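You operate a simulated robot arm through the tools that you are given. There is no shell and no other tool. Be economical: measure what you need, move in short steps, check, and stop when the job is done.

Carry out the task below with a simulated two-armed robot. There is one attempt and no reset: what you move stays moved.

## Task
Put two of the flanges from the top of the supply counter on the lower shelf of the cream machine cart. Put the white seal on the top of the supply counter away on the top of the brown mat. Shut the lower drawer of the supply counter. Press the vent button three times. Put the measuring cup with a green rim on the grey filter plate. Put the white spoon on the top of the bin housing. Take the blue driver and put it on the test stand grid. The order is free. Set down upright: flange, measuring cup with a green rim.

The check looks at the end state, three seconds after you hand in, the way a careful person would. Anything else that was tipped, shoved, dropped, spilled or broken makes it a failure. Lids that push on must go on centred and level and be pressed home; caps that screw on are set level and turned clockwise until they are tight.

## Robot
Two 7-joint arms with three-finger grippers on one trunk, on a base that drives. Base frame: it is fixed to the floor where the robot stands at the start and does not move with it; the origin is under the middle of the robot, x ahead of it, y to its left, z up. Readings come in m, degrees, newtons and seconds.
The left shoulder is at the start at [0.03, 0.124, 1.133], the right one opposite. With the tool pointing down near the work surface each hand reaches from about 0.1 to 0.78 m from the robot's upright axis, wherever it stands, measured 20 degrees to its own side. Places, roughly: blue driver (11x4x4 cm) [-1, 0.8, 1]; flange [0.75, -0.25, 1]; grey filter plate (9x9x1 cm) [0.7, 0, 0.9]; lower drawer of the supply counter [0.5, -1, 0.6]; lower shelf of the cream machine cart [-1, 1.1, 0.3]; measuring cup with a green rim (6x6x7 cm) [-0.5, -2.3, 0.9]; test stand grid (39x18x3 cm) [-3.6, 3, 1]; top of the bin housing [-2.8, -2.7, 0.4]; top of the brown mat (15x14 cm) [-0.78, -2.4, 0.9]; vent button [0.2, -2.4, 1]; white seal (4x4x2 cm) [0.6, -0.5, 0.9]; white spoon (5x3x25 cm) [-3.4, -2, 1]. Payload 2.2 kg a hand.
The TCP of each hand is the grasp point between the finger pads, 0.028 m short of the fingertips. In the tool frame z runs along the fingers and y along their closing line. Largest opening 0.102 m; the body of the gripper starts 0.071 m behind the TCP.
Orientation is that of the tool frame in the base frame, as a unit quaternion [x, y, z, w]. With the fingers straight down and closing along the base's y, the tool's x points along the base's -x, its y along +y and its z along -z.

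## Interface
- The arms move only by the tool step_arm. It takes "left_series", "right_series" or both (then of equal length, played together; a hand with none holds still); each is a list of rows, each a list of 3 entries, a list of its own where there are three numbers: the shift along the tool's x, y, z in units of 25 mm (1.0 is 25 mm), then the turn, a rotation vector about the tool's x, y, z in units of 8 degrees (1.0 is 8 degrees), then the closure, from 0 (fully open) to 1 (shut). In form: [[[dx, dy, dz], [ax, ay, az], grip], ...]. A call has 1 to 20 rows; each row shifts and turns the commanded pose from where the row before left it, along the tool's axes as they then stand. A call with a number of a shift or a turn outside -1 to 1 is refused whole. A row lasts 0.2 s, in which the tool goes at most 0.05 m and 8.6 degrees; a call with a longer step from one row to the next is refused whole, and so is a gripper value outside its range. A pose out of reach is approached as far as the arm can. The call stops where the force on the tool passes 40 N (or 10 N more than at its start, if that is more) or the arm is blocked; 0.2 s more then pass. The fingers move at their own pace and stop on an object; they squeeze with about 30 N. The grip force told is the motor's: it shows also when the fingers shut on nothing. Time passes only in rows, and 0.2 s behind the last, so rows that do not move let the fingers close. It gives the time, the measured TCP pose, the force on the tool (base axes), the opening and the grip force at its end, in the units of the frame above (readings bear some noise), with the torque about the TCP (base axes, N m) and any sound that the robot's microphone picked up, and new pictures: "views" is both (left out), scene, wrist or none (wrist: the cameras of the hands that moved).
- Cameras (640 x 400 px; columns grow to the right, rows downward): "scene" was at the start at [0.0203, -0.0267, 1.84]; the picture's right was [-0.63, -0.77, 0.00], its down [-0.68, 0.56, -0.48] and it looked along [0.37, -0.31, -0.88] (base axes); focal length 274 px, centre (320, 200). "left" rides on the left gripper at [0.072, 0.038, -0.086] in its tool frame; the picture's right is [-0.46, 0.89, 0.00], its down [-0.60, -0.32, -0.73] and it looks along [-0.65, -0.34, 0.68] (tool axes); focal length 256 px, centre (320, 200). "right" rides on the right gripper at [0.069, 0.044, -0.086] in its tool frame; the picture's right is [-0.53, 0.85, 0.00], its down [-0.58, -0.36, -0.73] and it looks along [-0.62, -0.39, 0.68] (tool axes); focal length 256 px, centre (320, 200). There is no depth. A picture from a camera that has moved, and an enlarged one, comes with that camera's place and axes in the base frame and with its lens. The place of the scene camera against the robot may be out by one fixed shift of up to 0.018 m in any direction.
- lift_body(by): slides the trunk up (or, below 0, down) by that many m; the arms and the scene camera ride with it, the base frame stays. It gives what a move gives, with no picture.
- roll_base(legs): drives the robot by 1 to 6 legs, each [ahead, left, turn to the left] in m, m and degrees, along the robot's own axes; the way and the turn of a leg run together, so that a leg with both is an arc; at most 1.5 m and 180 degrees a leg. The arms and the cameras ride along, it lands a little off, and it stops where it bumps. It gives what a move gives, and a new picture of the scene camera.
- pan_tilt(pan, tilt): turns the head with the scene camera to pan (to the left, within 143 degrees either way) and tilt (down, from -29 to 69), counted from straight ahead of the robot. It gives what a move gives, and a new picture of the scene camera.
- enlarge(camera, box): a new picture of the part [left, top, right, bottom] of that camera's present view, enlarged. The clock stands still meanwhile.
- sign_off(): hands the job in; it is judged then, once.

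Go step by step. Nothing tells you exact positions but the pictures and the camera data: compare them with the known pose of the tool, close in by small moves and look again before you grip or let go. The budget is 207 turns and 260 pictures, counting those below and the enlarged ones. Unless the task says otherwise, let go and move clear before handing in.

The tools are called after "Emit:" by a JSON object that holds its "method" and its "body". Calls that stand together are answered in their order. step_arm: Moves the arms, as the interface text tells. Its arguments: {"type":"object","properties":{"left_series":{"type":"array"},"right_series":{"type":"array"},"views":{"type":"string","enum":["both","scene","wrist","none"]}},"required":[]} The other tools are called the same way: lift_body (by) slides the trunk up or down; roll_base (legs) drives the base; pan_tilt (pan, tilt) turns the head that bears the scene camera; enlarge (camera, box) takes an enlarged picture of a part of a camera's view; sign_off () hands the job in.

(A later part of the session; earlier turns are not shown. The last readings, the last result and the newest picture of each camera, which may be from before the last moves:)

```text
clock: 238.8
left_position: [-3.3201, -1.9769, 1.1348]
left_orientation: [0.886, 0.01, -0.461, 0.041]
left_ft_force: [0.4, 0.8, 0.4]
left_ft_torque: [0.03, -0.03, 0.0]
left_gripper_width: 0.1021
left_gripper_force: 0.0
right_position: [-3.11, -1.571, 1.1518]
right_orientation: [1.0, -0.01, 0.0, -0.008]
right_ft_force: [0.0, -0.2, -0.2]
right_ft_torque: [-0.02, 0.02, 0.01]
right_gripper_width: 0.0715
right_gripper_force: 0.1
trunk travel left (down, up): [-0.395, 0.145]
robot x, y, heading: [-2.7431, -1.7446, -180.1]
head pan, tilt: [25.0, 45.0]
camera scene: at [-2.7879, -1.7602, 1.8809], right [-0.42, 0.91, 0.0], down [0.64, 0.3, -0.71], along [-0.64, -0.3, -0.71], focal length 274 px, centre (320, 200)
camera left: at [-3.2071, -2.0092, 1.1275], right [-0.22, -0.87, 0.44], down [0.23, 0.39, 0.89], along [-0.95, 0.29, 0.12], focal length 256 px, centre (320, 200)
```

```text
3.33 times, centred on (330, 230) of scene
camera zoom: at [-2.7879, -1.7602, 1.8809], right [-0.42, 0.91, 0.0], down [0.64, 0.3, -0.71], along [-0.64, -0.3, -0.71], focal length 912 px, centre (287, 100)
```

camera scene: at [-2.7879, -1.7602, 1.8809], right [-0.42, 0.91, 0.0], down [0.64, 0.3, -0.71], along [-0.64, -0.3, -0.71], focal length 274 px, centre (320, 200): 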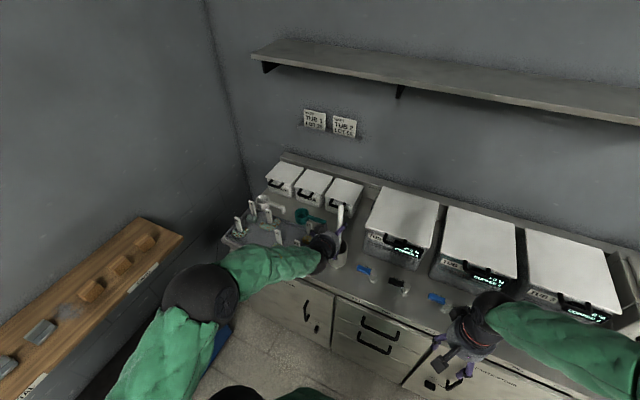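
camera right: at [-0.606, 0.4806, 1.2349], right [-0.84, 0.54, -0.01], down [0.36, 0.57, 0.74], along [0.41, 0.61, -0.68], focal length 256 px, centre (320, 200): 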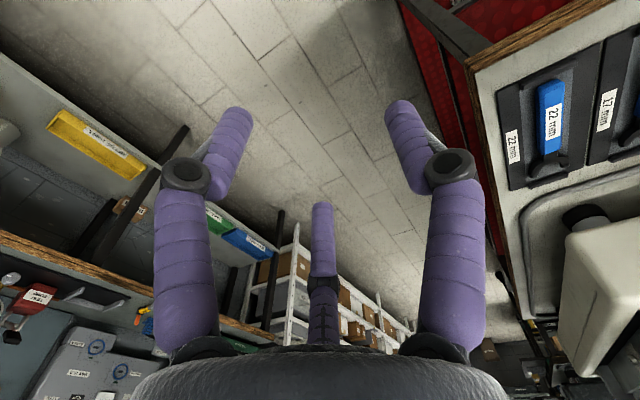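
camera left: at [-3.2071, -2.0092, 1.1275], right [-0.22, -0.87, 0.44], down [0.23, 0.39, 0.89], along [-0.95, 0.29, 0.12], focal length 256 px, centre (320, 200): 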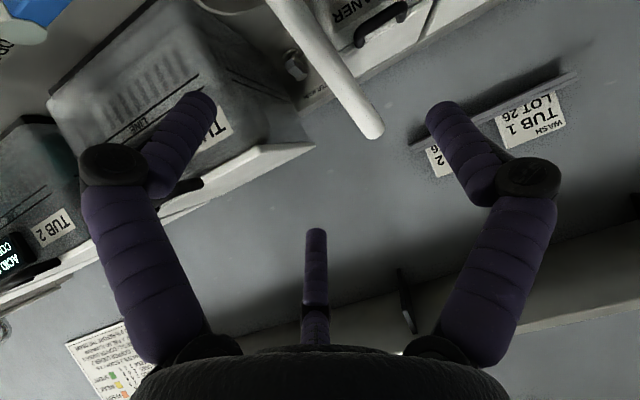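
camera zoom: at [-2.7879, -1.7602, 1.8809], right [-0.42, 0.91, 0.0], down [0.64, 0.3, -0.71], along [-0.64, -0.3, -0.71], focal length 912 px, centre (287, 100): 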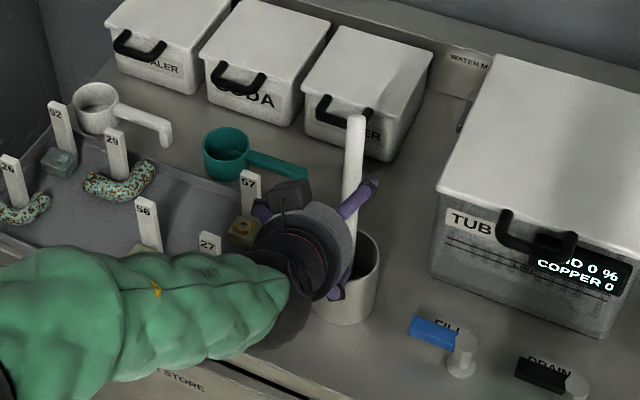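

Triangulating both views: the handle now leans back, running from the cup rim (−3.407, −1.961, 1.0) to its top (−3.479, −2.0, 1.12). I aim at its middle and advance with a check.

Emit:
{"method": "step_arm", "body": {"left_series": [[[-0.86, -0.17, 0], [0, 0, 0], 0], [[0, 0, 1], [0, 0, 0], 0], [[0, 0, 1], [0, 0, 0], 0], [[0, 0, 1], [0, 0, 0], 0], [[0, 0, 1], [0, 0, 0], 0], [[0, 0, 1], [0, 0, 0], 0]], "views": "both"}}

Emit:
{"method": "enlarge", "body": {"camera": "scene", "box": [270, 170, 390, 290]}}

```text
clock: 240.2
left_position: [-3.437, -1.9816, 1.0802]
left_orientation: [0.887, 0.01, -0.461, 0.041]
left_ft_force: [0.0, -0.2, -0.1]
left_ft_torque: [0.04, -0.04, 0.03]
left_gripper_width: 0.1019
left_gripper_force: 0.0
right_position: [-3.1108, -1.5704, 1.1503]
right_orientation: [1.0, -0.009, 0.002, -0.007]
right_ft_force: [0.4, -0.3, 0.0]
right_ft_torque: [0.0, -0.05, 0.02]
right_gripper_width: 0.0714
right_gripper_force: 0.0
trunk travel left (down, up): [-0.395, 0.145]
robot x, y, heading: [-2.746, -1.7401, -180.0]
head pan, tilt: [25.0, 45.0]
camera scene: at [-2.7911, -1.7605, 1.8808], right [-0.42, 0.91, 0.0], down [0.64, 0.3, -0.71], along [-0.64, -0.3, -0.71], focal length 274 px, centre (320, 200)
camera left: at [-3.3244, -2.0141, 1.0729], right [-0.22, -0.87, 0.44], down [0.23, 0.39, 0.89], along [-0.95, 0.29, 0.12], focal length 256 px, centre (320, 200)
```

scene: 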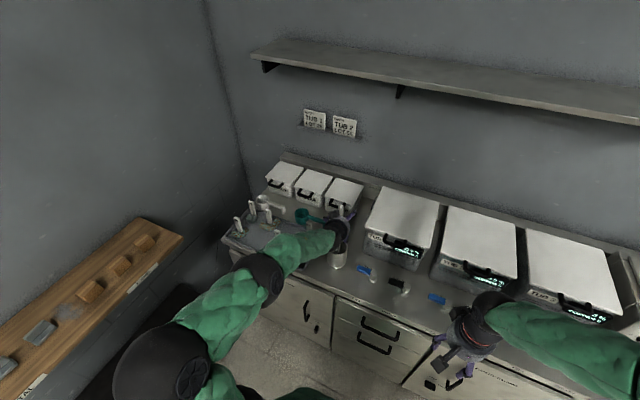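
left: 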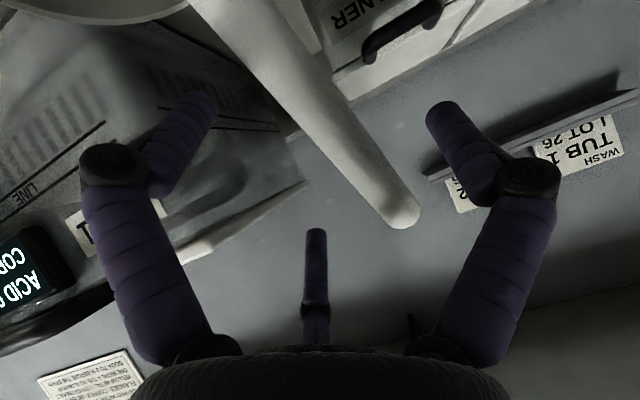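

```text
3.33 times, centred on (330, 230) of scene
camera zoom: at [-2.7911, -1.7605, 1.8808], right [-0.42, 0.91, 0.0], down [0.64, 0.3, -0.71], along [-0.64, -0.3, -0.71], focal length 912 px, centre (287, 100)
```

zoom: 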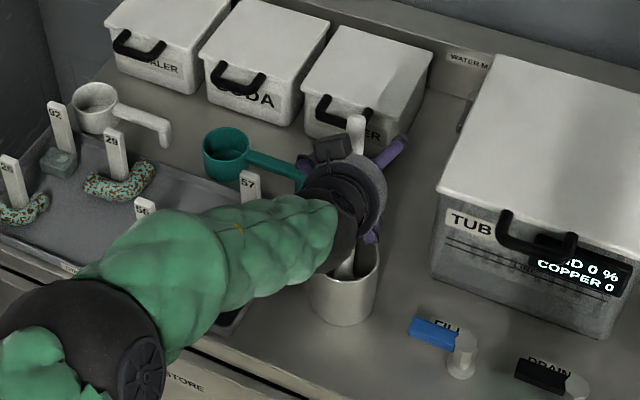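

The handle is about 2 cm to the thumb side of the grip centre. I shift that way, go 1 cm deeper, and close gradually.

Emit:
{"method": "step_arm", "body": {"left_series": [[[0, 0.75, 0.4], [0, 0, 0], 0], [[0, 0, 0], [0, 0, 0], 0.3], [[0, 0, 0], [0, 0, 0], 0.6]], "views": "wrist"}}

```text
clock: 241.1
left_position: [-3.4457, -2.0003, 1.0776]
left_orientation: [0.886, 0.009, -0.461, 0.041]
left_ft_force: [1.7, 2.7, 1.5]
left_ft_torque: [0.15, -0.04, 0.02]
left_gripper_width: 0.0424
left_gripper_force: 1.4
right_position: [-3.1098, -1.5692, 1.1505]
right_orientation: [1.0, -0.009, 0.0, -0.007]
right_ft_force: [-0.2, -0.6, -0.2]
right_ft_torque: [-0.03, 0.02, -0.02]
right_gripper_width: 0.0716
right_gripper_force: 0.0
trunk travel left (down, up): [-0.395, 0.145]
robot x, y, heading: [-2.7473, -1.7422, -179.8]
head pan, tilt: [25.0, 45.0]
camera left: at [-3.3321, -2.033, 1.0703], right [-0.22, -0.87, 0.44], down [0.23, 0.39, 0.89], along [-0.95, 0.3, 0.12], focal length 256 px, centre (320, 200)
```

left: 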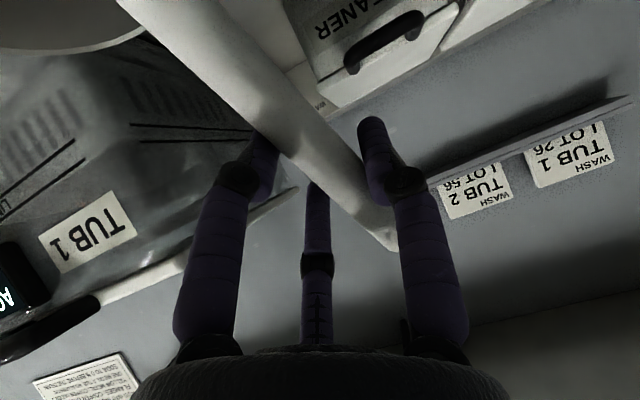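

The handle is now between thumb and the two fingers. I close fully.

Emit:
{"method": "step_arm", "body": {"left_series": [[[0, 0, 0], [0, 0, 0], 0.8], [[0, 0, 0], [0, 0, 0], 1], [[0, 0, 0], [0, 0, 0], 1], [[0, 0, 0], [0, 0, 0], 1]], "views": "wrist"}}

Emit:
{"method": "enlarge", "body": {"camera": "scene", "box": [270, 170, 390, 290]}}

```text
clock: 242.1
left_position: [-3.445, -1.9995, 1.0772]
left_orientation: [0.887, 0.011, -0.46, 0.042]
left_ft_force: [2.3, 11.4, -0.7]
left_ft_torque: [1.3, 0.16, 0.72]
left_gripper_width: 0.039
left_gripper_force: 30.0
right_position: [-3.1096, -1.5693, 1.1512]
right_orientation: [1.0, -0.008, 0.001, -0.007]
right_ft_force: [0.6, 0.3, 0.6]
right_ft_torque: [0.03, -0.05, -0.01]
right_gripper_width: 0.0718
right_gripper_force: 0.1
trunk travel left (down, up): [-0.395, 0.145]
robot x, y, heading: [-2.7457, -1.7466, -179.9]
head pan, tilt: [25.0, 45.0]
camera left: at [-3.3316, -2.0318, 1.07], right [-0.22, -0.87, 0.44], down [0.23, 0.39, 0.89], along [-0.95, 0.3, 0.12], focal length 256 px, centre (320, 200)
```

left: 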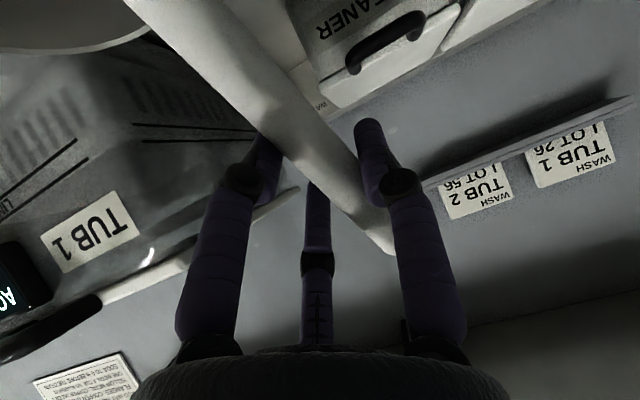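

```text
3.33 times, centred on (330, 230) of scene
camera zoom: at [-2.7892, -1.7583, 1.8809], right [-0.42, 0.91, 0.0], down [0.64, 0.3, -0.71], along [-0.64, -0.3, -0.71], focal length 912 px, centre (287, 100)
```

zoom: 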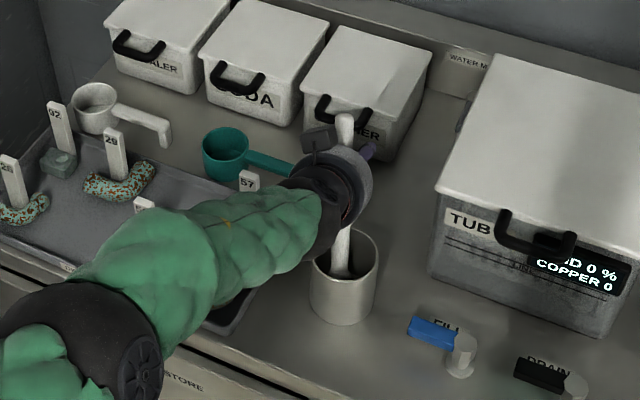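

The spoon is gripped. I start lifting vertically and watch the cup.

Emit:
{"method": "step_arm", "body": {"left_series": [[[-0.4, 0.03, -0.28], [0, 0, 0], 1], [[-0.4, 0.03, -0.28], [0, 0, 0], 1], [[-0.4, 0.03, -0.28], [0, 0, 0], 1], [[-0.4, 0.03, -0.28], [0, 0, 0], 1]], "views": "both"}}

Emit:
{"method": "enlarge", "body": {"camera": "scene", "box": [270, 160, 390, 280]}}

```text
clock: 243.1
left_position: [-3.4449, -2.002, 1.1242]
left_orientation: [0.887, 0.009, -0.461, 0.041]
left_ft_force: [-3.7, 5.2, -1.2]
left_ft_torque: [0.76, 0.62, 0.39]
left_gripper_width: 0.0362
left_gripper_force: 29.9
right_position: [-3.1099, -1.5703, 1.1505]
right_orientation: [1.0, -0.009, 0.001, -0.007]
right_ft_force: [-1.6, 0.1, 0.2]
right_ft_torque: [0.01, 0.02, -0.02]
right_gripper_width: 0.0713
right_gripper_force: 0.0
trunk travel left (down, up): [-0.395, 0.145]
robot x, y, heading: [-2.748, -1.7412, -180.0]
head pan, tilt: [25.0, 45.0]
camera scene: at [-2.7903, -1.7593, 1.8808], right [-0.42, 0.91, 0.0], down [0.64, 0.3, -0.71], along [-0.64, -0.3, -0.71], focal length 274 px, centre (320, 200)
camera left: at [-3.3321, -2.0337, 1.1178], right [-0.22, -0.87, 0.44], down [0.23, 0.39, 0.89], along [-0.95, 0.29, 0.12], focal length 256 px, centre (320, 200)
```

scene: 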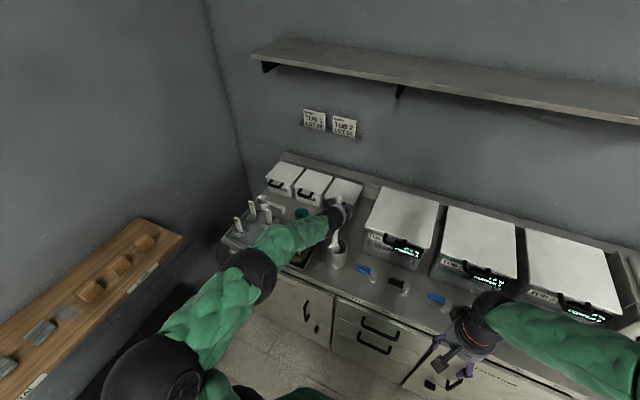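
left: 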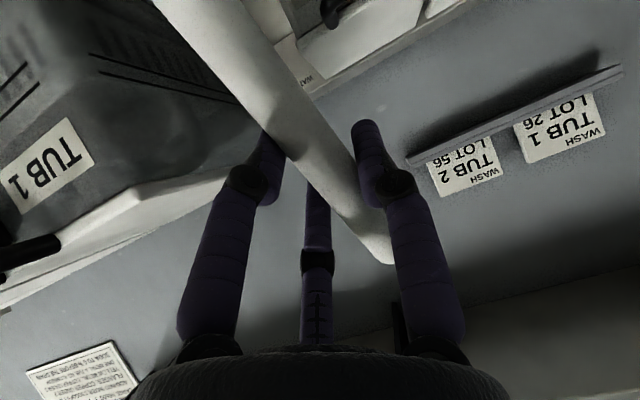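

```text
3.33 times, centred on (330, 220) of scene
camera zoom: at [-2.7903, -1.7593, 1.8808], right [-0.42, 0.91, 0.0], down [0.64, 0.3, -0.71], along [-0.64, -0.3, -0.71], focal length 912 px, centre (287, 133)
```

zoom: 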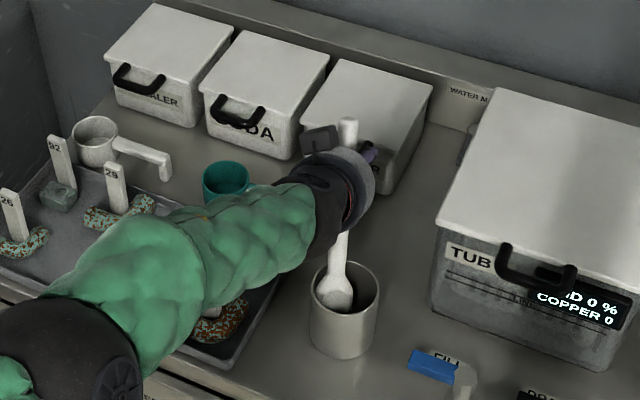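

The spoon is sliding out and its bowl leans on the cup's left wall. I shift slightly right to relieve it and lift clear.

Emit:
{"method": "step_arm", "body": {"left_series": [[[0, -0.5, 0], [0, 0, 0], 1], [[-0.6, 0.0, -0.42], [0, 0, 0], 1], [[-0.6, 0.05, -0.42], [0, 0, 0], 1], [[-0.6, 0.05, -0.42], [0, 0, 0], 1], [[-0.6, 0.05, -0.42], [0, 0, 0], 1], [[-0.6, 0.05, -0.42], [0, 0, 0], 1], [[-0.6, 0.05, -0.42], [0, 0, 0], 1], [[-0.6, 0.05, -0.42], [0, 0, 0], 1]], "views": "both"}}

Emit:
{"method": "enlarge", "body": {"camera": "scene", "box": [270, 140, 410, 280]}}

```text
clock: 244.8
left_position: [-3.4434, -1.989, 1.2522]
left_orientation: [0.886, 0.011, -0.461, 0.041]
left_ft_force: [0.0, 0.6, -0.2]
left_ft_torque: [-0.04, 0.05, -0.01]
left_gripper_width: 0.0309
left_gripper_force: 29.7
right_position: [-3.1103, -1.5703, 1.1502]
right_orientation: [1.0, -0.009, 0.0, -0.007]
right_ft_force: [-0.2, 0.1, -0.1]
right_ft_torque: [0.01, -0.03, -0.01]
right_gripper_width: 0.0715
right_gripper_force: 0.1
trunk travel left (down, up): [-0.395, 0.145]
robot x, y, heading: [-2.7435, -1.7396, -179.9]
head pan, tilt: [25.0, 45.0]
camera scene: at [-2.7892, -1.7606, 1.8808], right [-0.42, 0.91, 0.0], down [0.64, 0.3, -0.71], along [-0.64, -0.3, -0.71], focal length 274 px, centre (320, 200)
camera left: at [-3.3305, -2.0217, 1.2451], right [-0.22, -0.87, 0.44], down [0.23, 0.39, 0.89], along [-0.95, 0.29, 0.12], focal length 256 px, centre (320, 200)
```

scene: 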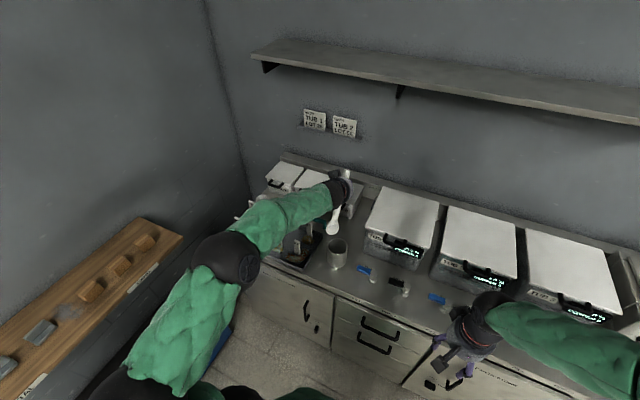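
left: 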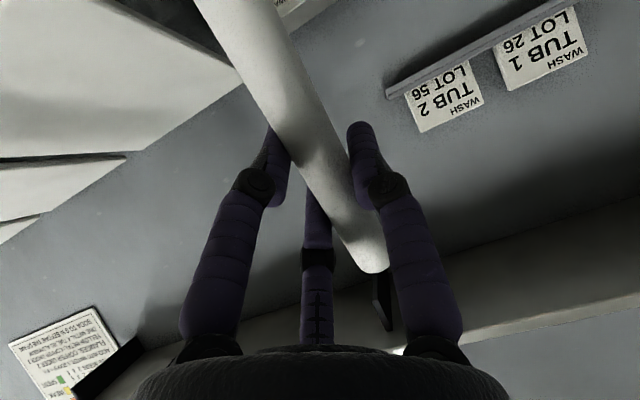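

```text
2.86 times, centred on (340, 210) of scene
camera zoom: at [-2.7892, -1.7606, 1.8808], right [-0.42, 0.91, 0.0], down [0.64, 0.3, -0.71], along [-0.64, -0.3, -0.71], focal length 782 px, centre (263, 171)
```

zoom: 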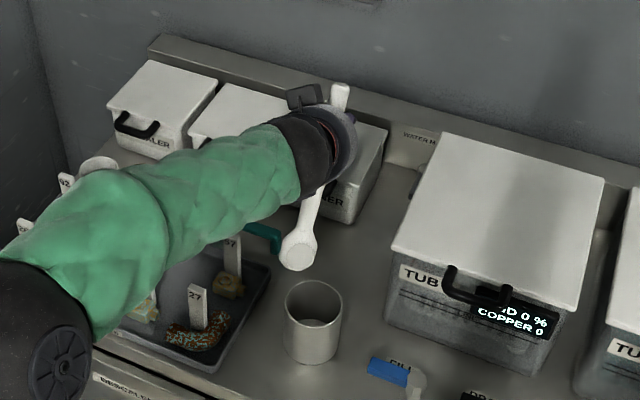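

The spoon is free and the cup still stands. I back the base off, retract the arm, and roll the hand so the spoon becomes horizontal.

Emit:
{"method": "roll_base", "body": {"legs": [[-0.36, 0, 0]]}}

Emit:
{"method": "step_arm", "body": {"left_series": [[[0.575, 0.054, -0.81], [0, 0, 0], 1], [[0.575, 0.054, -0.81], [0, 0, 0], 1], [[0.575, 0.054, -0.81], [0, 0, 0], 1], [[0.575, 0.054, -0.81], [0, 0, 0], 1], [[0, 0, 0], [0, 0, -0.98], 1], [[0, 0, 0], [0, 0, -0.98], 1], [[0, 0, 0], [0, 0, -0.98], 1], [[0, 0, 0], [0, 0, -0.98], 1], [[0, 0, 0], [0, 0, -0.98], 1], [[0, 0, 0], [0, 0, -0.98], 1], [[0, 0, 0], [0, 0, -0.98], 1], [[0, 0, 0], [0, 0, -0.98], 1], [[0, 0, 0], [0, 0, -0.98], 1], [[0, 0, 0], [0, 0, -0.98], 1]], "views": "both"}}

```text
clock: 247.2
left_position: [-3.0787, -1.9885, 1.2518]
left_orientation: [0.887, 0.01, -0.46, 0.041]
left_ft_force: [0.5, 0.7, -1.2]
left_ft_torque: [-0.01, 0.0, -0.02]
left_gripper_width: 0.0305
left_gripper_force: 30.0
right_position: [-2.7461, -1.569, 1.1507]
right_orientation: [1.0, -0.01, 0.0, -0.007]
right_ft_force: [0.7, 0.2, 0.1]
right_ft_torque: [0.03, 0.01, 0.02]
right_gripper_width: 0.0714
right_gripper_force: 0.0
trunk travel left (down, up): [-0.395, 0.145]
robot x, y, heading: [-2.3838, -1.74, 179.8]
head pan, tilt: [25.0, 45.0]
camera scene: at [-2.4247, -1.7606, 1.8808], right [-0.42, 0.91, 0.0], down [0.64, 0.3, -0.71], along [-0.64, -0.3, -0.71], focal length 274 px, centre (320, 200)
```

scene: 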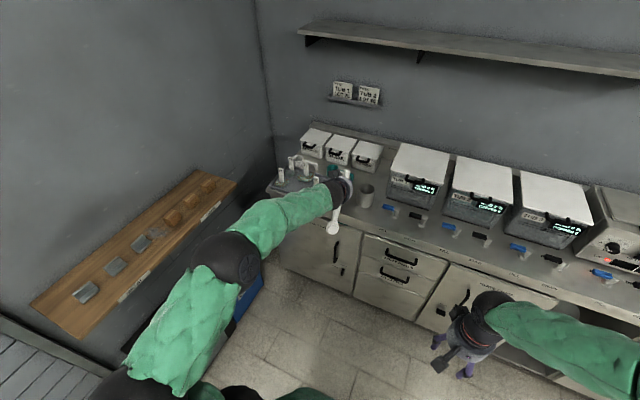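

```text
clock: 250.2
left_position: [-2.9804, -1.9885, 1.2524]
left_orientation: [0.681, 0.568, -0.383, -0.26]
left_ft_force: [0.1, 0.1, -1.2]
left_ft_torque: [-0.07, -0.04, 0.04]
left_gripper_width: 0.0308
left_gripper_force: 29.4
right_position: [-2.7458, -1.5709, 1.1511]
right_orientation: [1.0, -0.01, 0.0, -0.007]
right_ft_force: [0.4, 0.3, -0.7]
right_ft_torque: [-0.04, -0.01, 0.0]
right_gripper_width: 0.0712
right_gripper_force: 0.0
trunk travel left (down, up): [-0.395, 0.145]
robot x, y, heading: [-2.384, -1.7406, 179.9]
head pan, tilt: [25.0, 45.0]
camera scene: at [-2.4254, -1.7606, 1.8808], right [-0.42, 0.91, 0.0], down [0.64, 0.3, -0.71], along [-0.64, -0.3, -0.71], focal length 274 px, centre (320, 200)
camera left: at [-2.885, -1.92, 1.2558], right [0.48, -0.65, -0.59], down [0.38, -0.46, 0.8], along [-0.79, -0.61, 0.02], focal length 256 px, centre (320, 200)
```

scene: 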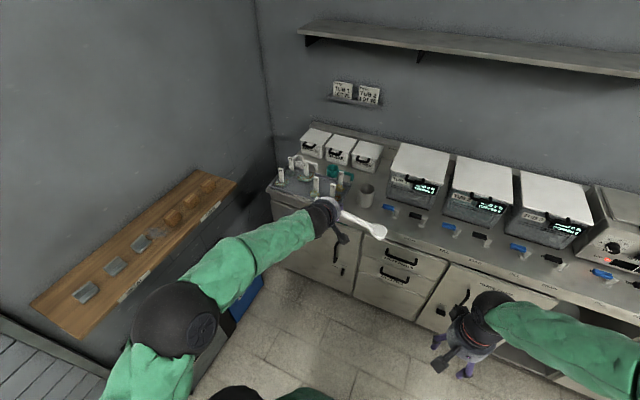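
left: 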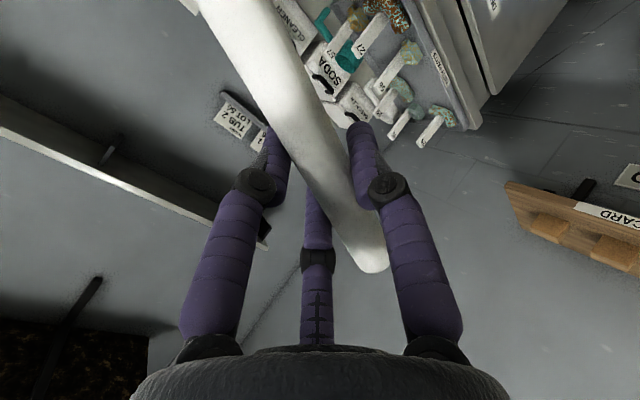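

The spoon is now horizontal. I turn left to face the bin housing and lower the trunk partway.

Emit:
{"method": "roll_base", "body": {"legs": [[0, 0, 75]]}}

Emit:
{"method": "pan_tilt", "body": {"pan": 0, "tilt": 50}}

Emit:
{"method": "lift_body", "body": {"by": -0.2}}

```text
clock: 253.8
left_position: [-2.2906, -2.3835, 1.2526]
left_orientation: [0.19, 0.866, -0.462, 0.03]
left_ft_force: [-0.8, 0.4, -0.5]
left_ft_torque: [-0.02, -0.05, 0.02]
left_gripper_width: 0.031
left_gripper_force: 30.5
right_position: [-2.6378, -2.0511, 1.1513]
right_orientation: [0.796, 0.605, -0.004, -0.005]
right_ft_force: [0.4, 0.0, 0.2]
right_ft_torque: [-0.01, -0.01, -0.02]
right_gripper_width: 0.0712
right_gripper_force: 0.0
trunk travel left (down, up): [-0.395, 0.145]
robot x, y, heading: [-2.3801, -1.7434, -104.3]
head pan, tilt: [25.0, 45.0]
camera scene: at [-2.3589, -1.7775, 1.8808], right [-0.98, -0.18, 0.0], down [-0.13, 0.7, -0.71], along [0.13, -0.7, -0.71], focal length 274 px, centre (320, 200)
```

scene: 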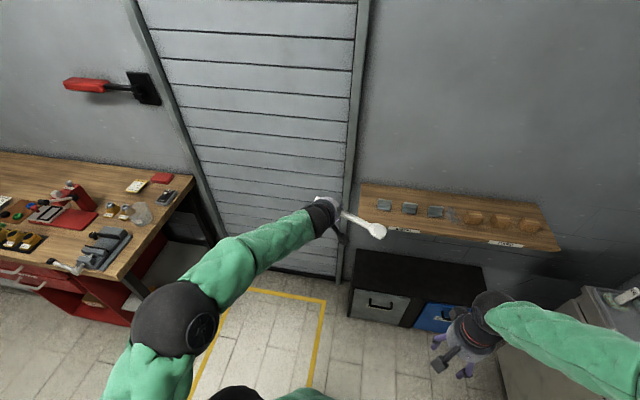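

```text
clock: 254.7
left_position: [-2.2911, -2.3844, 1.2525]
left_orientation: [0.19, 0.866, -0.462, 0.03]
left_ft_force: [0.1, 0.2, 0.2]
left_ft_torque: [0.01, -0.03, 0.0]
left_gripper_width: 0.0307
left_gripper_force: 29.7
right_position: [-2.6372, -2.0509, 1.1512]
right_orientation: [0.796, 0.606, -0.004, -0.006]
right_ft_force: [-0.1, -0.6, 0.5]
right_ft_torque: [0.01, 0.01, 0.04]
right_gripper_width: 0.0714
right_gripper_force: 0.1
trunk travel left (down, up): [-0.395, 0.145]
robot x, y, heading: [-2.3858, -1.7437, -104.8]
head pan, tilt: [0.0, 50.0]
camera scene: at [-2.3931, -1.7721, 1.8739], right [-0.97, 0.25, 0.0], down [0.19, 0.74, -0.64], along [-0.16, -0.62, -0.77], focal length 274 px, centre (320, 200)
```

scene: 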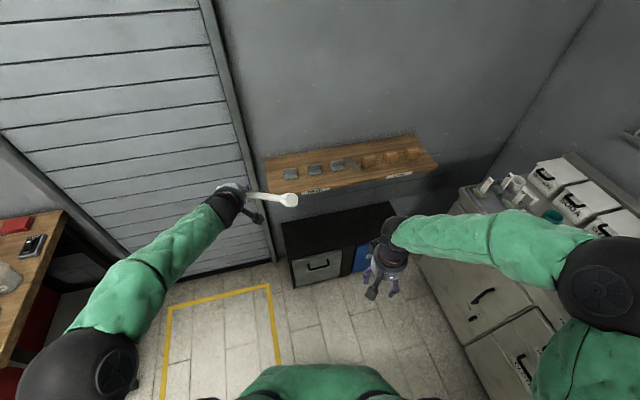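

```text
clock: 256.9
left_position: [-2.2916, -2.3828, 1.0517]
left_orientation: [0.19, 0.866, -0.461, 0.03]
left_ft_force: [-0.2, 0.4, -1.5]
left_ft_torque: [0.01, -0.03, -0.02]
left_gripper_width: 0.0307
left_gripper_force: 30.0
right_position: [-2.6368, -2.0512, 0.9522]
right_orientation: [0.796, 0.606, -0.004, -0.006]
right_ft_force: [-0.1, -1.0, 0.4]
right_ft_torque: [0.0, 0.03, 0.03]
right_gripper_width: 0.0714
right_gripper_force: 0.0
trunk travel left (down, up): [-0.195, 0.345]
robot x, y, heading: [-2.3826, -1.7417, -104.6]
head pan, tilt: [0.0, 50.0]
```

The housing top spans about x −3.1…−2.41, y −2.82…−2.55, with a wall shelf above at y<−2.62. I move closer and square up.

Emit:
{"method": "roll_base", "body": {"legs": [[0.2, 0.07, 8]]}}

Emit:
{"method": "enlarge", "body": {"camera": "scene", "box": [180, 100, 460, 300]}}

```text
clock: 258.6
left_position: [-2.1729, -2.5767, 1.0517]
left_orientation: [0.13, 0.877, -0.458, 0.062]
left_ft_force: [0.2, -1.0, -1.1]
left_ft_torque: [-0.01, -0.05, -0.02]
left_gripper_width: 0.031
left_gripper_force: 30.0
right_position: [-2.5616, -2.2949, 0.9506]
right_orientation: [0.752, 0.659, -0.004, -0.006]
right_ft_force: [0.0, -0.1, -0.2]
right_ft_torque: [0.03, 0.05, 0.03]
right_gripper_width: 0.0716
right_gripper_force: 0.0
trunk travel left (down, up): [-0.195, 0.345]
robot x, y, heading: [-2.3515, -1.9527, -96.6]
head pan, tilt: [0.0, 50.0]
camera scene: at [-2.3551, -1.9856, 1.6739], right [-0.99, 0.12, 0.0], down [0.09, 0.76, -0.64], along [-0.08, -0.64, -0.77], focal length 274 px, centre (320, 200)
```

scene: 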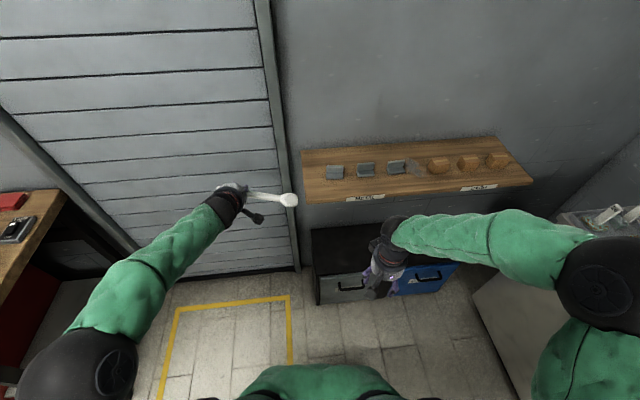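

```text
2.00 times, centred on (320, 200) of scene
camera zoom: at [-2.3551, -1.9856, 1.6739], right [-0.99, 0.12, 0.0], down [0.09, 0.76, -0.64], along [-0.08, -0.64, -0.77], focal length 547 px, centre (320, 200)
```

zoom: 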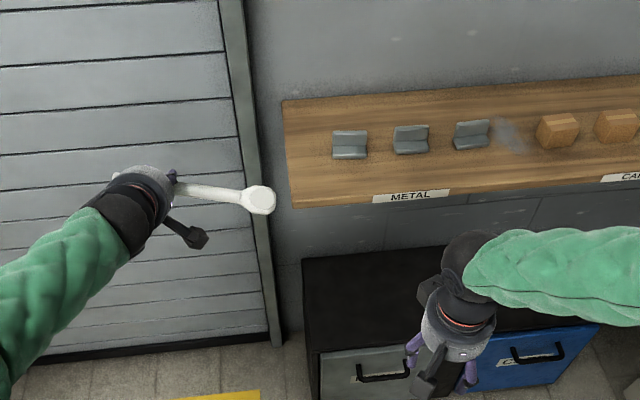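

The shelf overhangs the whole housing top, so I go under it from the front-left. First I raise the right hand out of the way and lower the left hand beside the housing.

Emit:
{"method": "step_arm", "body": {"left_series": [[[0, 0, 0], [0, 0, 0], 1], [[0, 0, 0], [0, 0, 0], 1], [[0, 0, 0], [0, 0, 0], 1], [[0.228, 0.787, 0.572], [0, 0, 0], 1], [[0.228, 0.787, 0.572], [0, 0, 0], 1], [[0.228, 0.787, 0.572], [0, 0, 0], 1], [[0.228, 0.787, 0.572], [0, 0, 0], 1], [[0.228, 0.787, 0.572], [0, 0, 0], 1], [[0.228, 0.787, 0.572], [0, 0, 0], 1], [[0.228, 0.787, 0.572], [0, 0, 0], 1], [[0.228, 0.787, 0.572], [0, 0, 0], 1], [[0.228, 0.787, 0.572], [0, 0, 0], 1], [[0.228, 0.787, 0.572], [0, 0, 0], 1], [[0.228, 0.787, 0.572], [0, 0, 0], 1], [[0.228, 0.787, 0.572], [0, 0, 0], 1], [[0.228, 0.787, 0.572], [0, 0, 0], 1], [[0.228, 0.787, 0.572], [0, 0, 0], 1], [[0.228, 0.787, 0.572], [0, 0, 0], 1], [[0.228, 0.787, 0.572], [0, 0, 0], 1]], "right_series": [[[0, 0, -1], [0, 0, 0], 0.3], [[0, 0, -1], [0, 0, 0], 0.3], [[0, 0, -1], [0, 0, 0], 0.3], [[0, 0, -1], [0, 0, 0], 0.3], [[0, 0, -1], [0, 0, 0], 0.3], [[0.5, 0, -1], [0, 0, 0], 0.3], [[0.5, 0, 0], [0, 0, 0], 0.3], [[0, 0, 0], [0, 0, 0], 0.3], [[0, 0, 0], [0, 0, 0], 0.3], [[0, 0, 0], [0, 0, 0], 0.3], [[0, 0, 0], [0, 0, 0], 0.3], [[0, 0, 0], [0, 0, 0], 0.3], [[0, 0, 0], [0, 0, 0], 0.3], [[0, 0, 0], [0, 0, 0], 0.3], [[0, 0, 0], [0, 0, 0], 0.3], [[0, 0, 0], [0, 0, 0], 0.3], [[0, 0, 0], [0, 0, 0], 0.3], [[0, 0, 0], [0, 0, 0], 0.3], [[0, 0, 0], [0, 0, 0], 0.3]], "views": "both"}}

```text
clock: 262.6
left_position: [-2.1787, -2.7074, 0.8118]
left_orientation: [0.132, 0.881, -0.45, 0.061]
left_ft_force: [-0.4, 0.3, -0.4]
left_ft_torque: [-0.04, -0.03, 0.01]
left_gripper_width: 0.0312
left_gripper_force: 29.9
left hand out of reach, approached as far as the arm can: row 6, 7, 8, 9, 10, 11, 12, 13, 14, 15, 16, 17, 18, 19
right_position: [-2.5554, -2.2725, 1.1006]
right_orientation: [0.753, 0.658, -0.004, -0.007]
right_ft_force: [0.5, -0.1, -1.1]
right_ft_torque: [0.05, 0.01, 0.04]
right_gripper_width: 0.0717
right_gripper_force: 0.0
trunk travel left (down, up): [-0.195, 0.345]
robot x, y, heading: [-2.3483, -1.9493, -96.5]
head pan, tilt: [0.0, 50.0]
camera scene: at [-2.3555, -1.9841, 1.6739], right [-0.99, 0.12, 0.0], down [0.09, 0.76, -0.64], along [-0.07, -0.64, -0.77], focal length 274 px, centre (320, 200)
camera right: at [-2.5029, -2.208, 1.185], right [0.77, -0.64, -0.01], down [-0.43, -0.53, 0.74], along [-0.48, -0.56, -0.68], focal length 256 px, centre (320, 200)
camera left: at [-2.236, -2.6046, 0.8161], right [0.7, 0.41, -0.58], down [0.5, 0.31, 0.81], along [0.52, -0.86, 0.01], focal length 256 px, centre (320, 200)
```

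scene: 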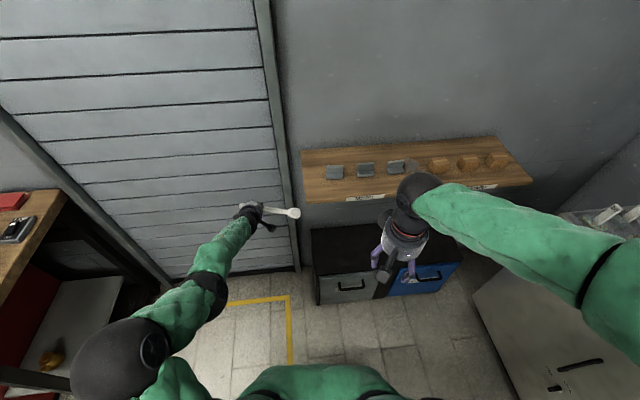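
right: 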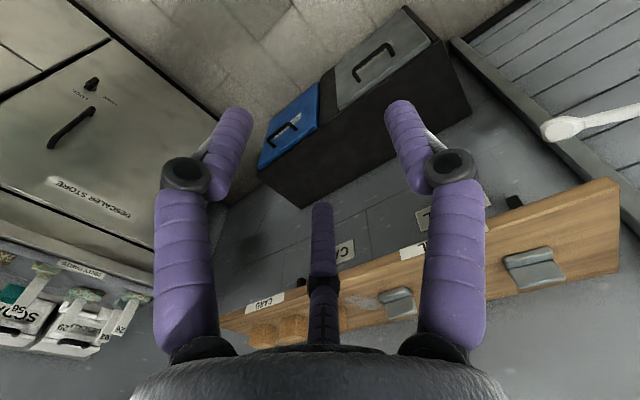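
left: 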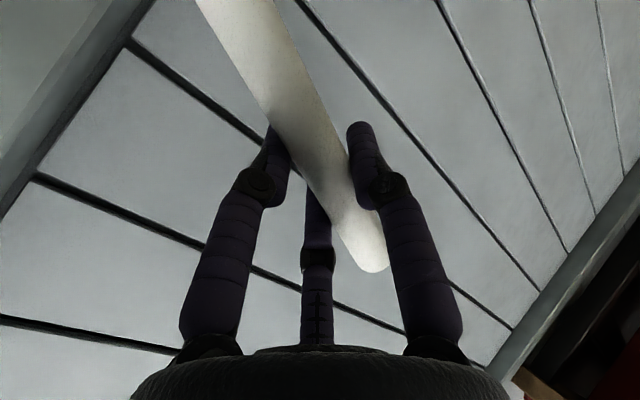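

Low reach at this pitch is limited and the right elbow sits near the counter. I retract the left hand, reduce its pitch by 15°, and re-station the base at a slightly turned heading further from the counter.

Emit:
{"method": "step_arm", "body": {"left_series": [[[0.06, 0.576, -0.81], [0, 0, 0], 1], [[0.06, 0.576, -0.81], [0, 0, 0], 1], [[0.06, 0.576, -0.81], [0, 0, 0], 1], [[0.06, 0.576, -0.81], [0, 0, 0], 1], [[0.06, 0.576, -0.81], [0, 0, 0], 1], [[0.06, 0.576, -0.81], [0, 0, 0], 1], [[0.06, 0.576, -0.81], [0, 0, 0], 1], [[0.06, 0.576, -0.81], [0, 0, 0], 1], [[0, 0, 0], [-0.92, 0.21, 0.08], 1], [[0, 0, 0], [-0.92, 0.21, 0.08], 1], [[0, 0, 0], [-0.92, 0.21, 0.08], 1]], "views": "none"}}

Emit:
{"method": "roll_base", "body": {"legs": [[0.06, 0.12, -18.5]]}}

```text
clock: 265.0
left_position: [-2.1756, -2.7093, 0.8151]
left_orientation: [0.152, 0.949, -0.272, 0.054]
left_ft_force: [-0.6, -0.2, -1.0]
left_ft_torque: [-0.02, -0.06, 0.01]
left_gripper_width: 0.0309
left_gripper_force: 30.1
left hand out of reach, approached as far as the arm can: row 1, 2, 3, 4, 5, 6, 7, 8
right_position: [-2.5567, -2.272, 1.1004]
right_orientation: [0.753, 0.658, -0.004, -0.006]
right_ft_force: [0.1, -0.1, -0.9]
right_ft_torque: [0.01, -0.02, 0.01]
right_gripper_width: 0.0714
right_gripper_force: 0.1
trunk travel left (down, up): [-0.195, 0.345]
robot x, y, heading: [-2.3478, -1.9543, -96.7]
head pan, tilt: [0.0, 50.0]
```

```text
clock: 266.2
left_position: [-2.2591, -2.7852, 0.8139]
left_orientation: [0.247, 0.93, -0.269, 0.033]
left_ft_force: [-0.2, 0.1, -1.4]
left_ft_torque: [-0.02, -0.07, -0.05]
left_gripper_width: 0.0323
left_gripper_force: 29.7
right_position: [-2.5473, -2.2795, 1.099]
right_orientation: [0.818, 0.575, -0.003, -0.007]
right_ft_force: [0.5, -0.9, -0.3]
right_ft_torque: [0.01, 0.02, 0.0]
right_gripper_width: 0.0717
right_gripper_force: 0.1
trunk travel left (down, up): [-0.195, 0.345]
robot x, y, heading: [-2.2745, -2.0088, -108.9]
head pan, tilt: [0.0, 50.0]
stopped in leg 1: the force on the tool passed its limit at 101 N (the readings are from after the stop); the commanded pose is now the measured one
camera scene: at [-2.2934, -2.0403, 1.6739], right [-0.95, 0.32, 0.0], down [0.25, 0.72, -0.64], along [-0.21, -0.61, -0.77], focal length 274 px, centre (320, 200)
```

scene: 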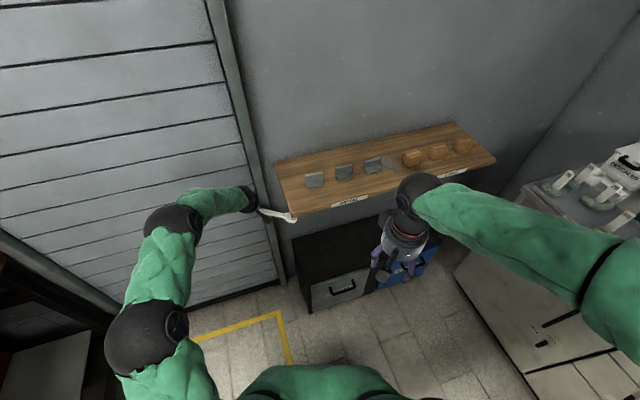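

The move ended with the hand pressing against the door frame. I retract the left hand away from the wall first and check the spoon.

Emit:
{"method": "step_arm", "body": {"left_series": [[[0.13, 0.84, -0.51], [0, 0, 0], 1], [[0.13, 0.84, -0.51], [0, 0, 0], 1], [[0.13, 0.84, -0.51], [0, 0, 0], 1], [[0.13, 0.84, -0.51], [0, 0, 0], 1], [[0.13, 0.84, -0.51], [0, 0, 0], 1], [[0.13, 0.84, -0.51], [0, 0, 0], 1], [[0.13, 0.84, -0.51], [0, 0, 0], 1], [[0.13, 0.84, -0.51], [0, 0, 0], 1]], "views": "both"}}

Emit:
{"method": "enlarge", "body": {"camera": "scene", "box": [140, 120, 400, 320]}}

```text
clock: 268.0
left_position: [-2.1958, -2.6002, 0.8159]
left_orientation: [0.247, 0.93, -0.27, 0.032]
left_ft_force: [-0.9, 0.3, -0.5]
left_ft_torque: [-0.06, -0.07, 0.02]
left_gripper_width: 0.0323
left_gripper_force: 29.8
right_position: [-2.5479, -2.2775, 1.0997]
right_orientation: [0.819, 0.573, -0.005, -0.006]
right_ft_force: [-0.4, 0.6, -1.1]
right_ft_torque: [0.03, -0.01, 0.01]
right_gripper_width: 0.0716
right_gripper_force: 0.0
trunk travel left (down, up): [-0.195, 0.345]
robot x, y, heading: [-2.2773, -2.0114, -109.0]
head pan, tilt: [0.0, 50.0]
camera scene: at [-2.2941, -2.039, 1.6739], right [-0.95, 0.33, 0.0], down [0.25, 0.72, -0.64], along [-0.21, -0.61, -0.77], focal length 274 px, centre (320, 200)
camera left: at [-2.2345, -2.4962, 0.8575], right [0.83, 0.44, -0.34], down [0.43, -0.12, 0.89], along [0.35, -0.89, -0.29], focal length 256 px, centre (320, 200)
```

scene: 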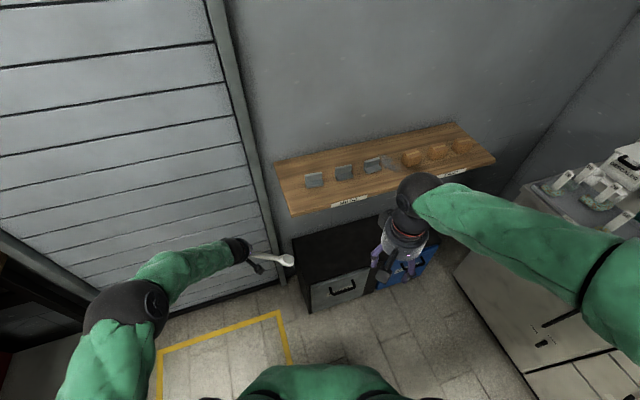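
left: 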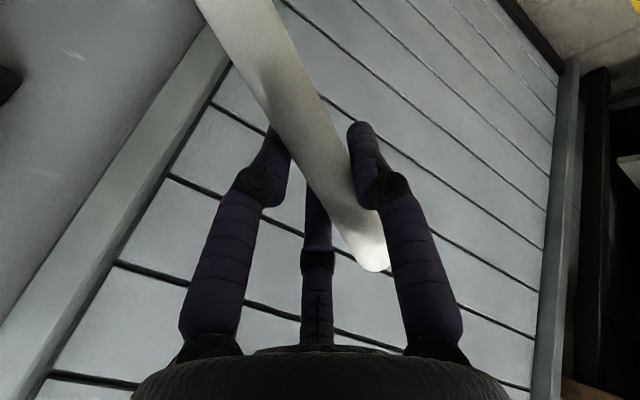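

```text
2.00 times, centred on (270, 220) of scene
camera zoom: at [-2.2941, -2.039, 1.6739], right [-0.95, 0.33, 0.0], down [0.25, 0.72, -0.64], along [-0.21, -0.61, -0.77], focal length 547 px, centre (420, 160)
```

zoom: 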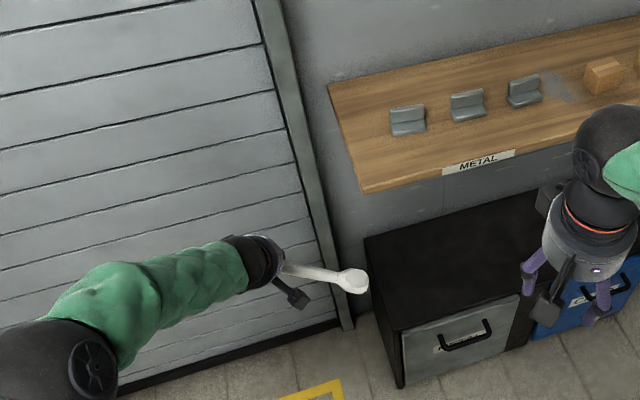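

The spoon is intact and horizontal. I lower the trunk and then move the hand right toward the housing, above its top.

Emit:
{"method": "lift_body", "body": {"by": -0.19}}

Emit:
{"method": "step_arm", "body": {"left_series": [[[0.971, -0.212, -0.1], [0, 0, 0], 1], [[0.971, -0.212, -0.1], [0, 0, 0], 1], [[0.971, -0.212, -0.1], [0, 0, 0], 1], [[0.971, -0.212, -0.1], [0, 0, 0], 1], [[0.971, -0.212, -0.1], [0, 0, 0], 1], [[0.971, -0.212, -0.1], [0, 0, 0], 1], [[0.971, -0.212, -0.1], [0, 0, 0], 1], [[0.971, -0.212, -0.1], [0, 0, 0], 1]], "views": "both"}}

```text
clock: 270.1
left_position: [-2.1955, -2.6009, 0.6268]
left_orientation: [0.246, 0.931, -0.269, 0.031]
left_ft_force: [0.3, -0.9, -0.5]
left_ft_torque: [-0.02, -0.03, -0.01]
left_gripper_width: 0.0318
left_gripper_force: 30.1
right_position: [-2.5487, -2.2779, 0.912]
right_orientation: [0.819, 0.574, -0.003, -0.005]
right_ft_force: [0.1, 0.5, -0.4]
right_ft_torque: [0.02, 0.0, 0.04]
right_gripper_width: 0.0716
right_gripper_force: 0.1
trunk travel left (down, up): [-0.005, 0.535]
robot x, y, heading: [-2.281, -2.0104, -109.0]
head pan, tilt: [0.0, 50.0]
```

```text
clock: 271.9
left_position: [-2.3837, -2.5371, 0.6264]
left_orientation: [0.247, 0.93, -0.27, 0.032]
left_ft_force: [0.4, -1.4, -0.5]
left_ft_torque: [-0.03, -0.03, -0.01]
left_gripper_width: 0.032
left_gripper_force: 29.3
right_position: [-2.5477, -2.2776, 0.9107]
right_orientation: [0.819, 0.573, -0.003, -0.006]
right_ft_force: [-0.3, 0.9, -0.2]
right_ft_torque: [-0.02, -0.01, 0.0]
right_gripper_width: 0.0714
right_gripper_force: 0.1
trunk travel left (down, up): [-0.005, 0.535]
robot x, y, heading: [-2.2779, -2.0093, -108.8]
head pan, tilt: [0.0, 50.0]
camera scene: at [-2.2944, -2.0396, 1.4839], right [-0.95, 0.33, 0.0], down [0.25, 0.72, -0.64], along [-0.21, -0.61, -0.77], focal length 274 px, centre (320, 200)
camera left: at [-2.4232, -2.4336, 0.6689], right [0.83, 0.44, -0.34], down [0.43, -0.12, 0.89], along [0.36, -0.89, -0.29], focal length 256 px, centre (320, 200)
```

scene: 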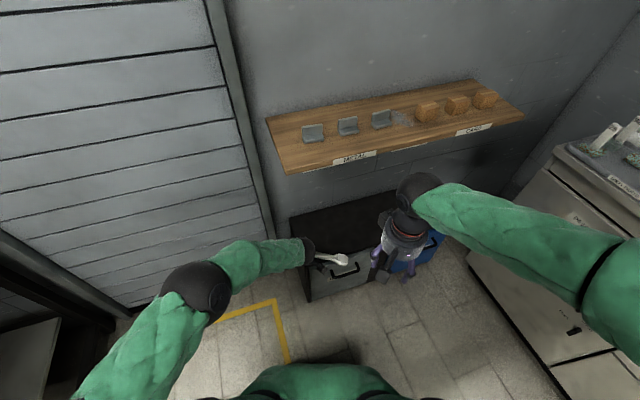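
left: 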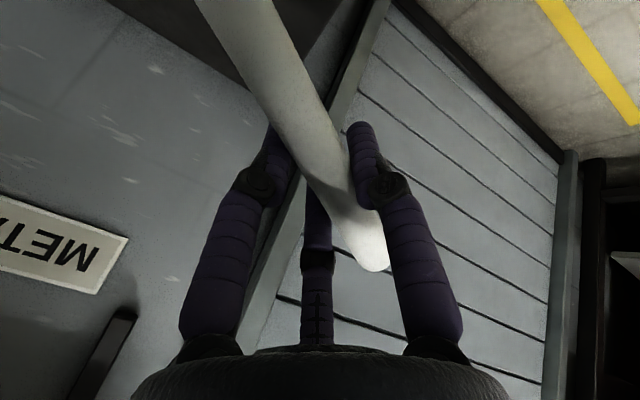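

Now forward under the shelf, with a further shift right.

Emit:
{"method": "step_arm", "body": {"left_series": [[[0.971, -0.212, -0.1], [0, 0, 0], 1], [[0.971, -0.212, -0.1], [0, 0, 0], 1], [[0.971, -0.212, -0.1], [0, 0, 0], 1], [[0.971, -0.212, -0.1], [0, 0, 0], 1], [[-0.133, -0.848, 0.512], [0, 0, 0], 1], [[-0.133, -0.848, 0.512], [0, 0, 0], 1], [[-0.133, -0.848, 0.512], [0, 0, 0], 1], [[-0.133, -0.848, 0.512], [0, 0, 0], 1], [[-0.133, -0.848, 0.512], [0, 0, 0], 1], [[-0.133, -0.848, 0.512], [0, 0, 0], 1], [[-0.133, -0.848, 0.512], [0, 0, 0], 1]], "views": "both"}}

Emit:
{"method": "enlarge", "body": {"camera": "scene", "box": [240, 120, 480, 310]}}

```text
clock: 274.3
left_position: [-2.5341, -2.6667, 0.625]
left_orientation: [0.247, 0.93, -0.27, 0.032]
left_ft_force: [0.0, -0.2, -0.9]
left_ft_torque: [0.02, -0.09, 0.02]
left_gripper_width: 0.0321
left_gripper_force: 29.8
right_position: [-2.5492, -2.2785, 0.91]
right_orientation: [0.819, 0.573, -0.003, -0.006]
right_ft_force: [-0.1, 0.2, -0.4]
right_ft_torque: [-0.03, 0.01, 0.0]
right_gripper_width: 0.0715
right_gripper_force: 0.0
trunk travel left (down, up): [-0.005, 0.535]
robot x, y, heading: [-2.281, -2.0114, -109.3]
head pan, tilt: [0.0, 50.0]
camera scene: at [-2.2944, -2.0398, 1.4839], right [-0.95, 0.33, 0.0], down [0.25, 0.72, -0.64], along [-0.21, -0.61, -0.77], focal length 274 px, centre (320, 200)
camera left: at [-2.5745, -2.563, 0.6662], right [0.83, 0.44, -0.34], down [0.43, -0.12, 0.89], along [0.35, -0.89, -0.29], focal length 256 px, centre (320, 200)
```

scene: 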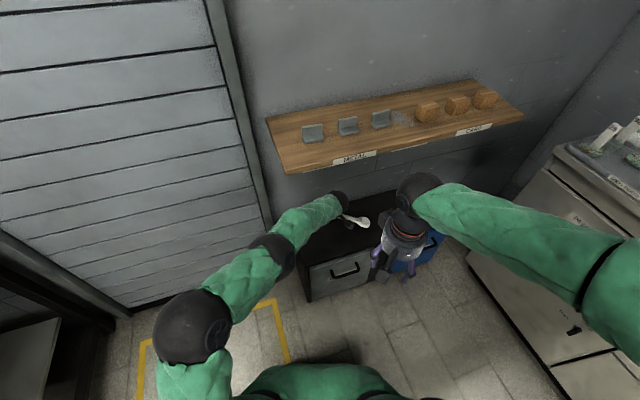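
left: 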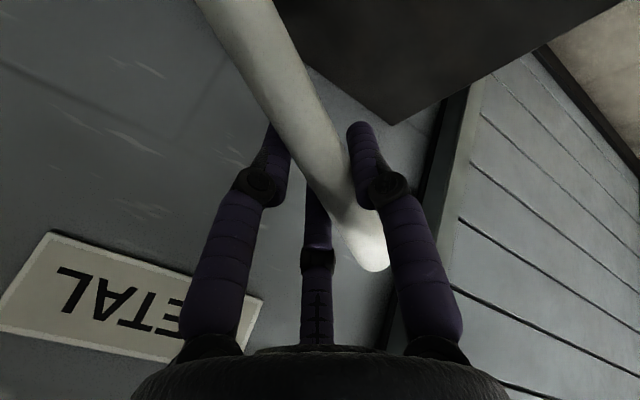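

```text
2.11 times, centred on (360, 215) of scene
camera zoom: at [-2.2944, -2.0398, 1.4839], right [-0.95, 0.33, 0.0], down [0.25, 0.72, -0.64], along [-0.21, -0.61, -0.77], focal length 576 px, centre (236, 168)
```

zoom: 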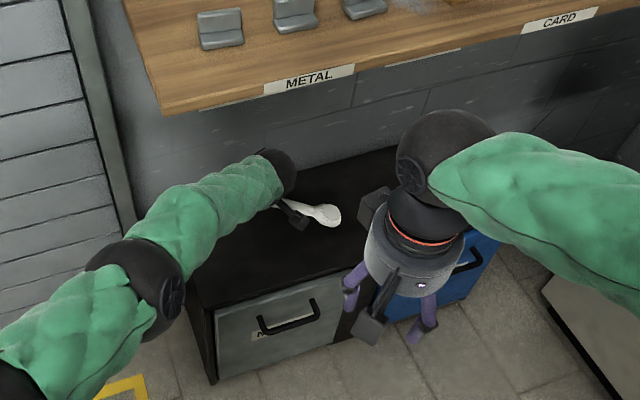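

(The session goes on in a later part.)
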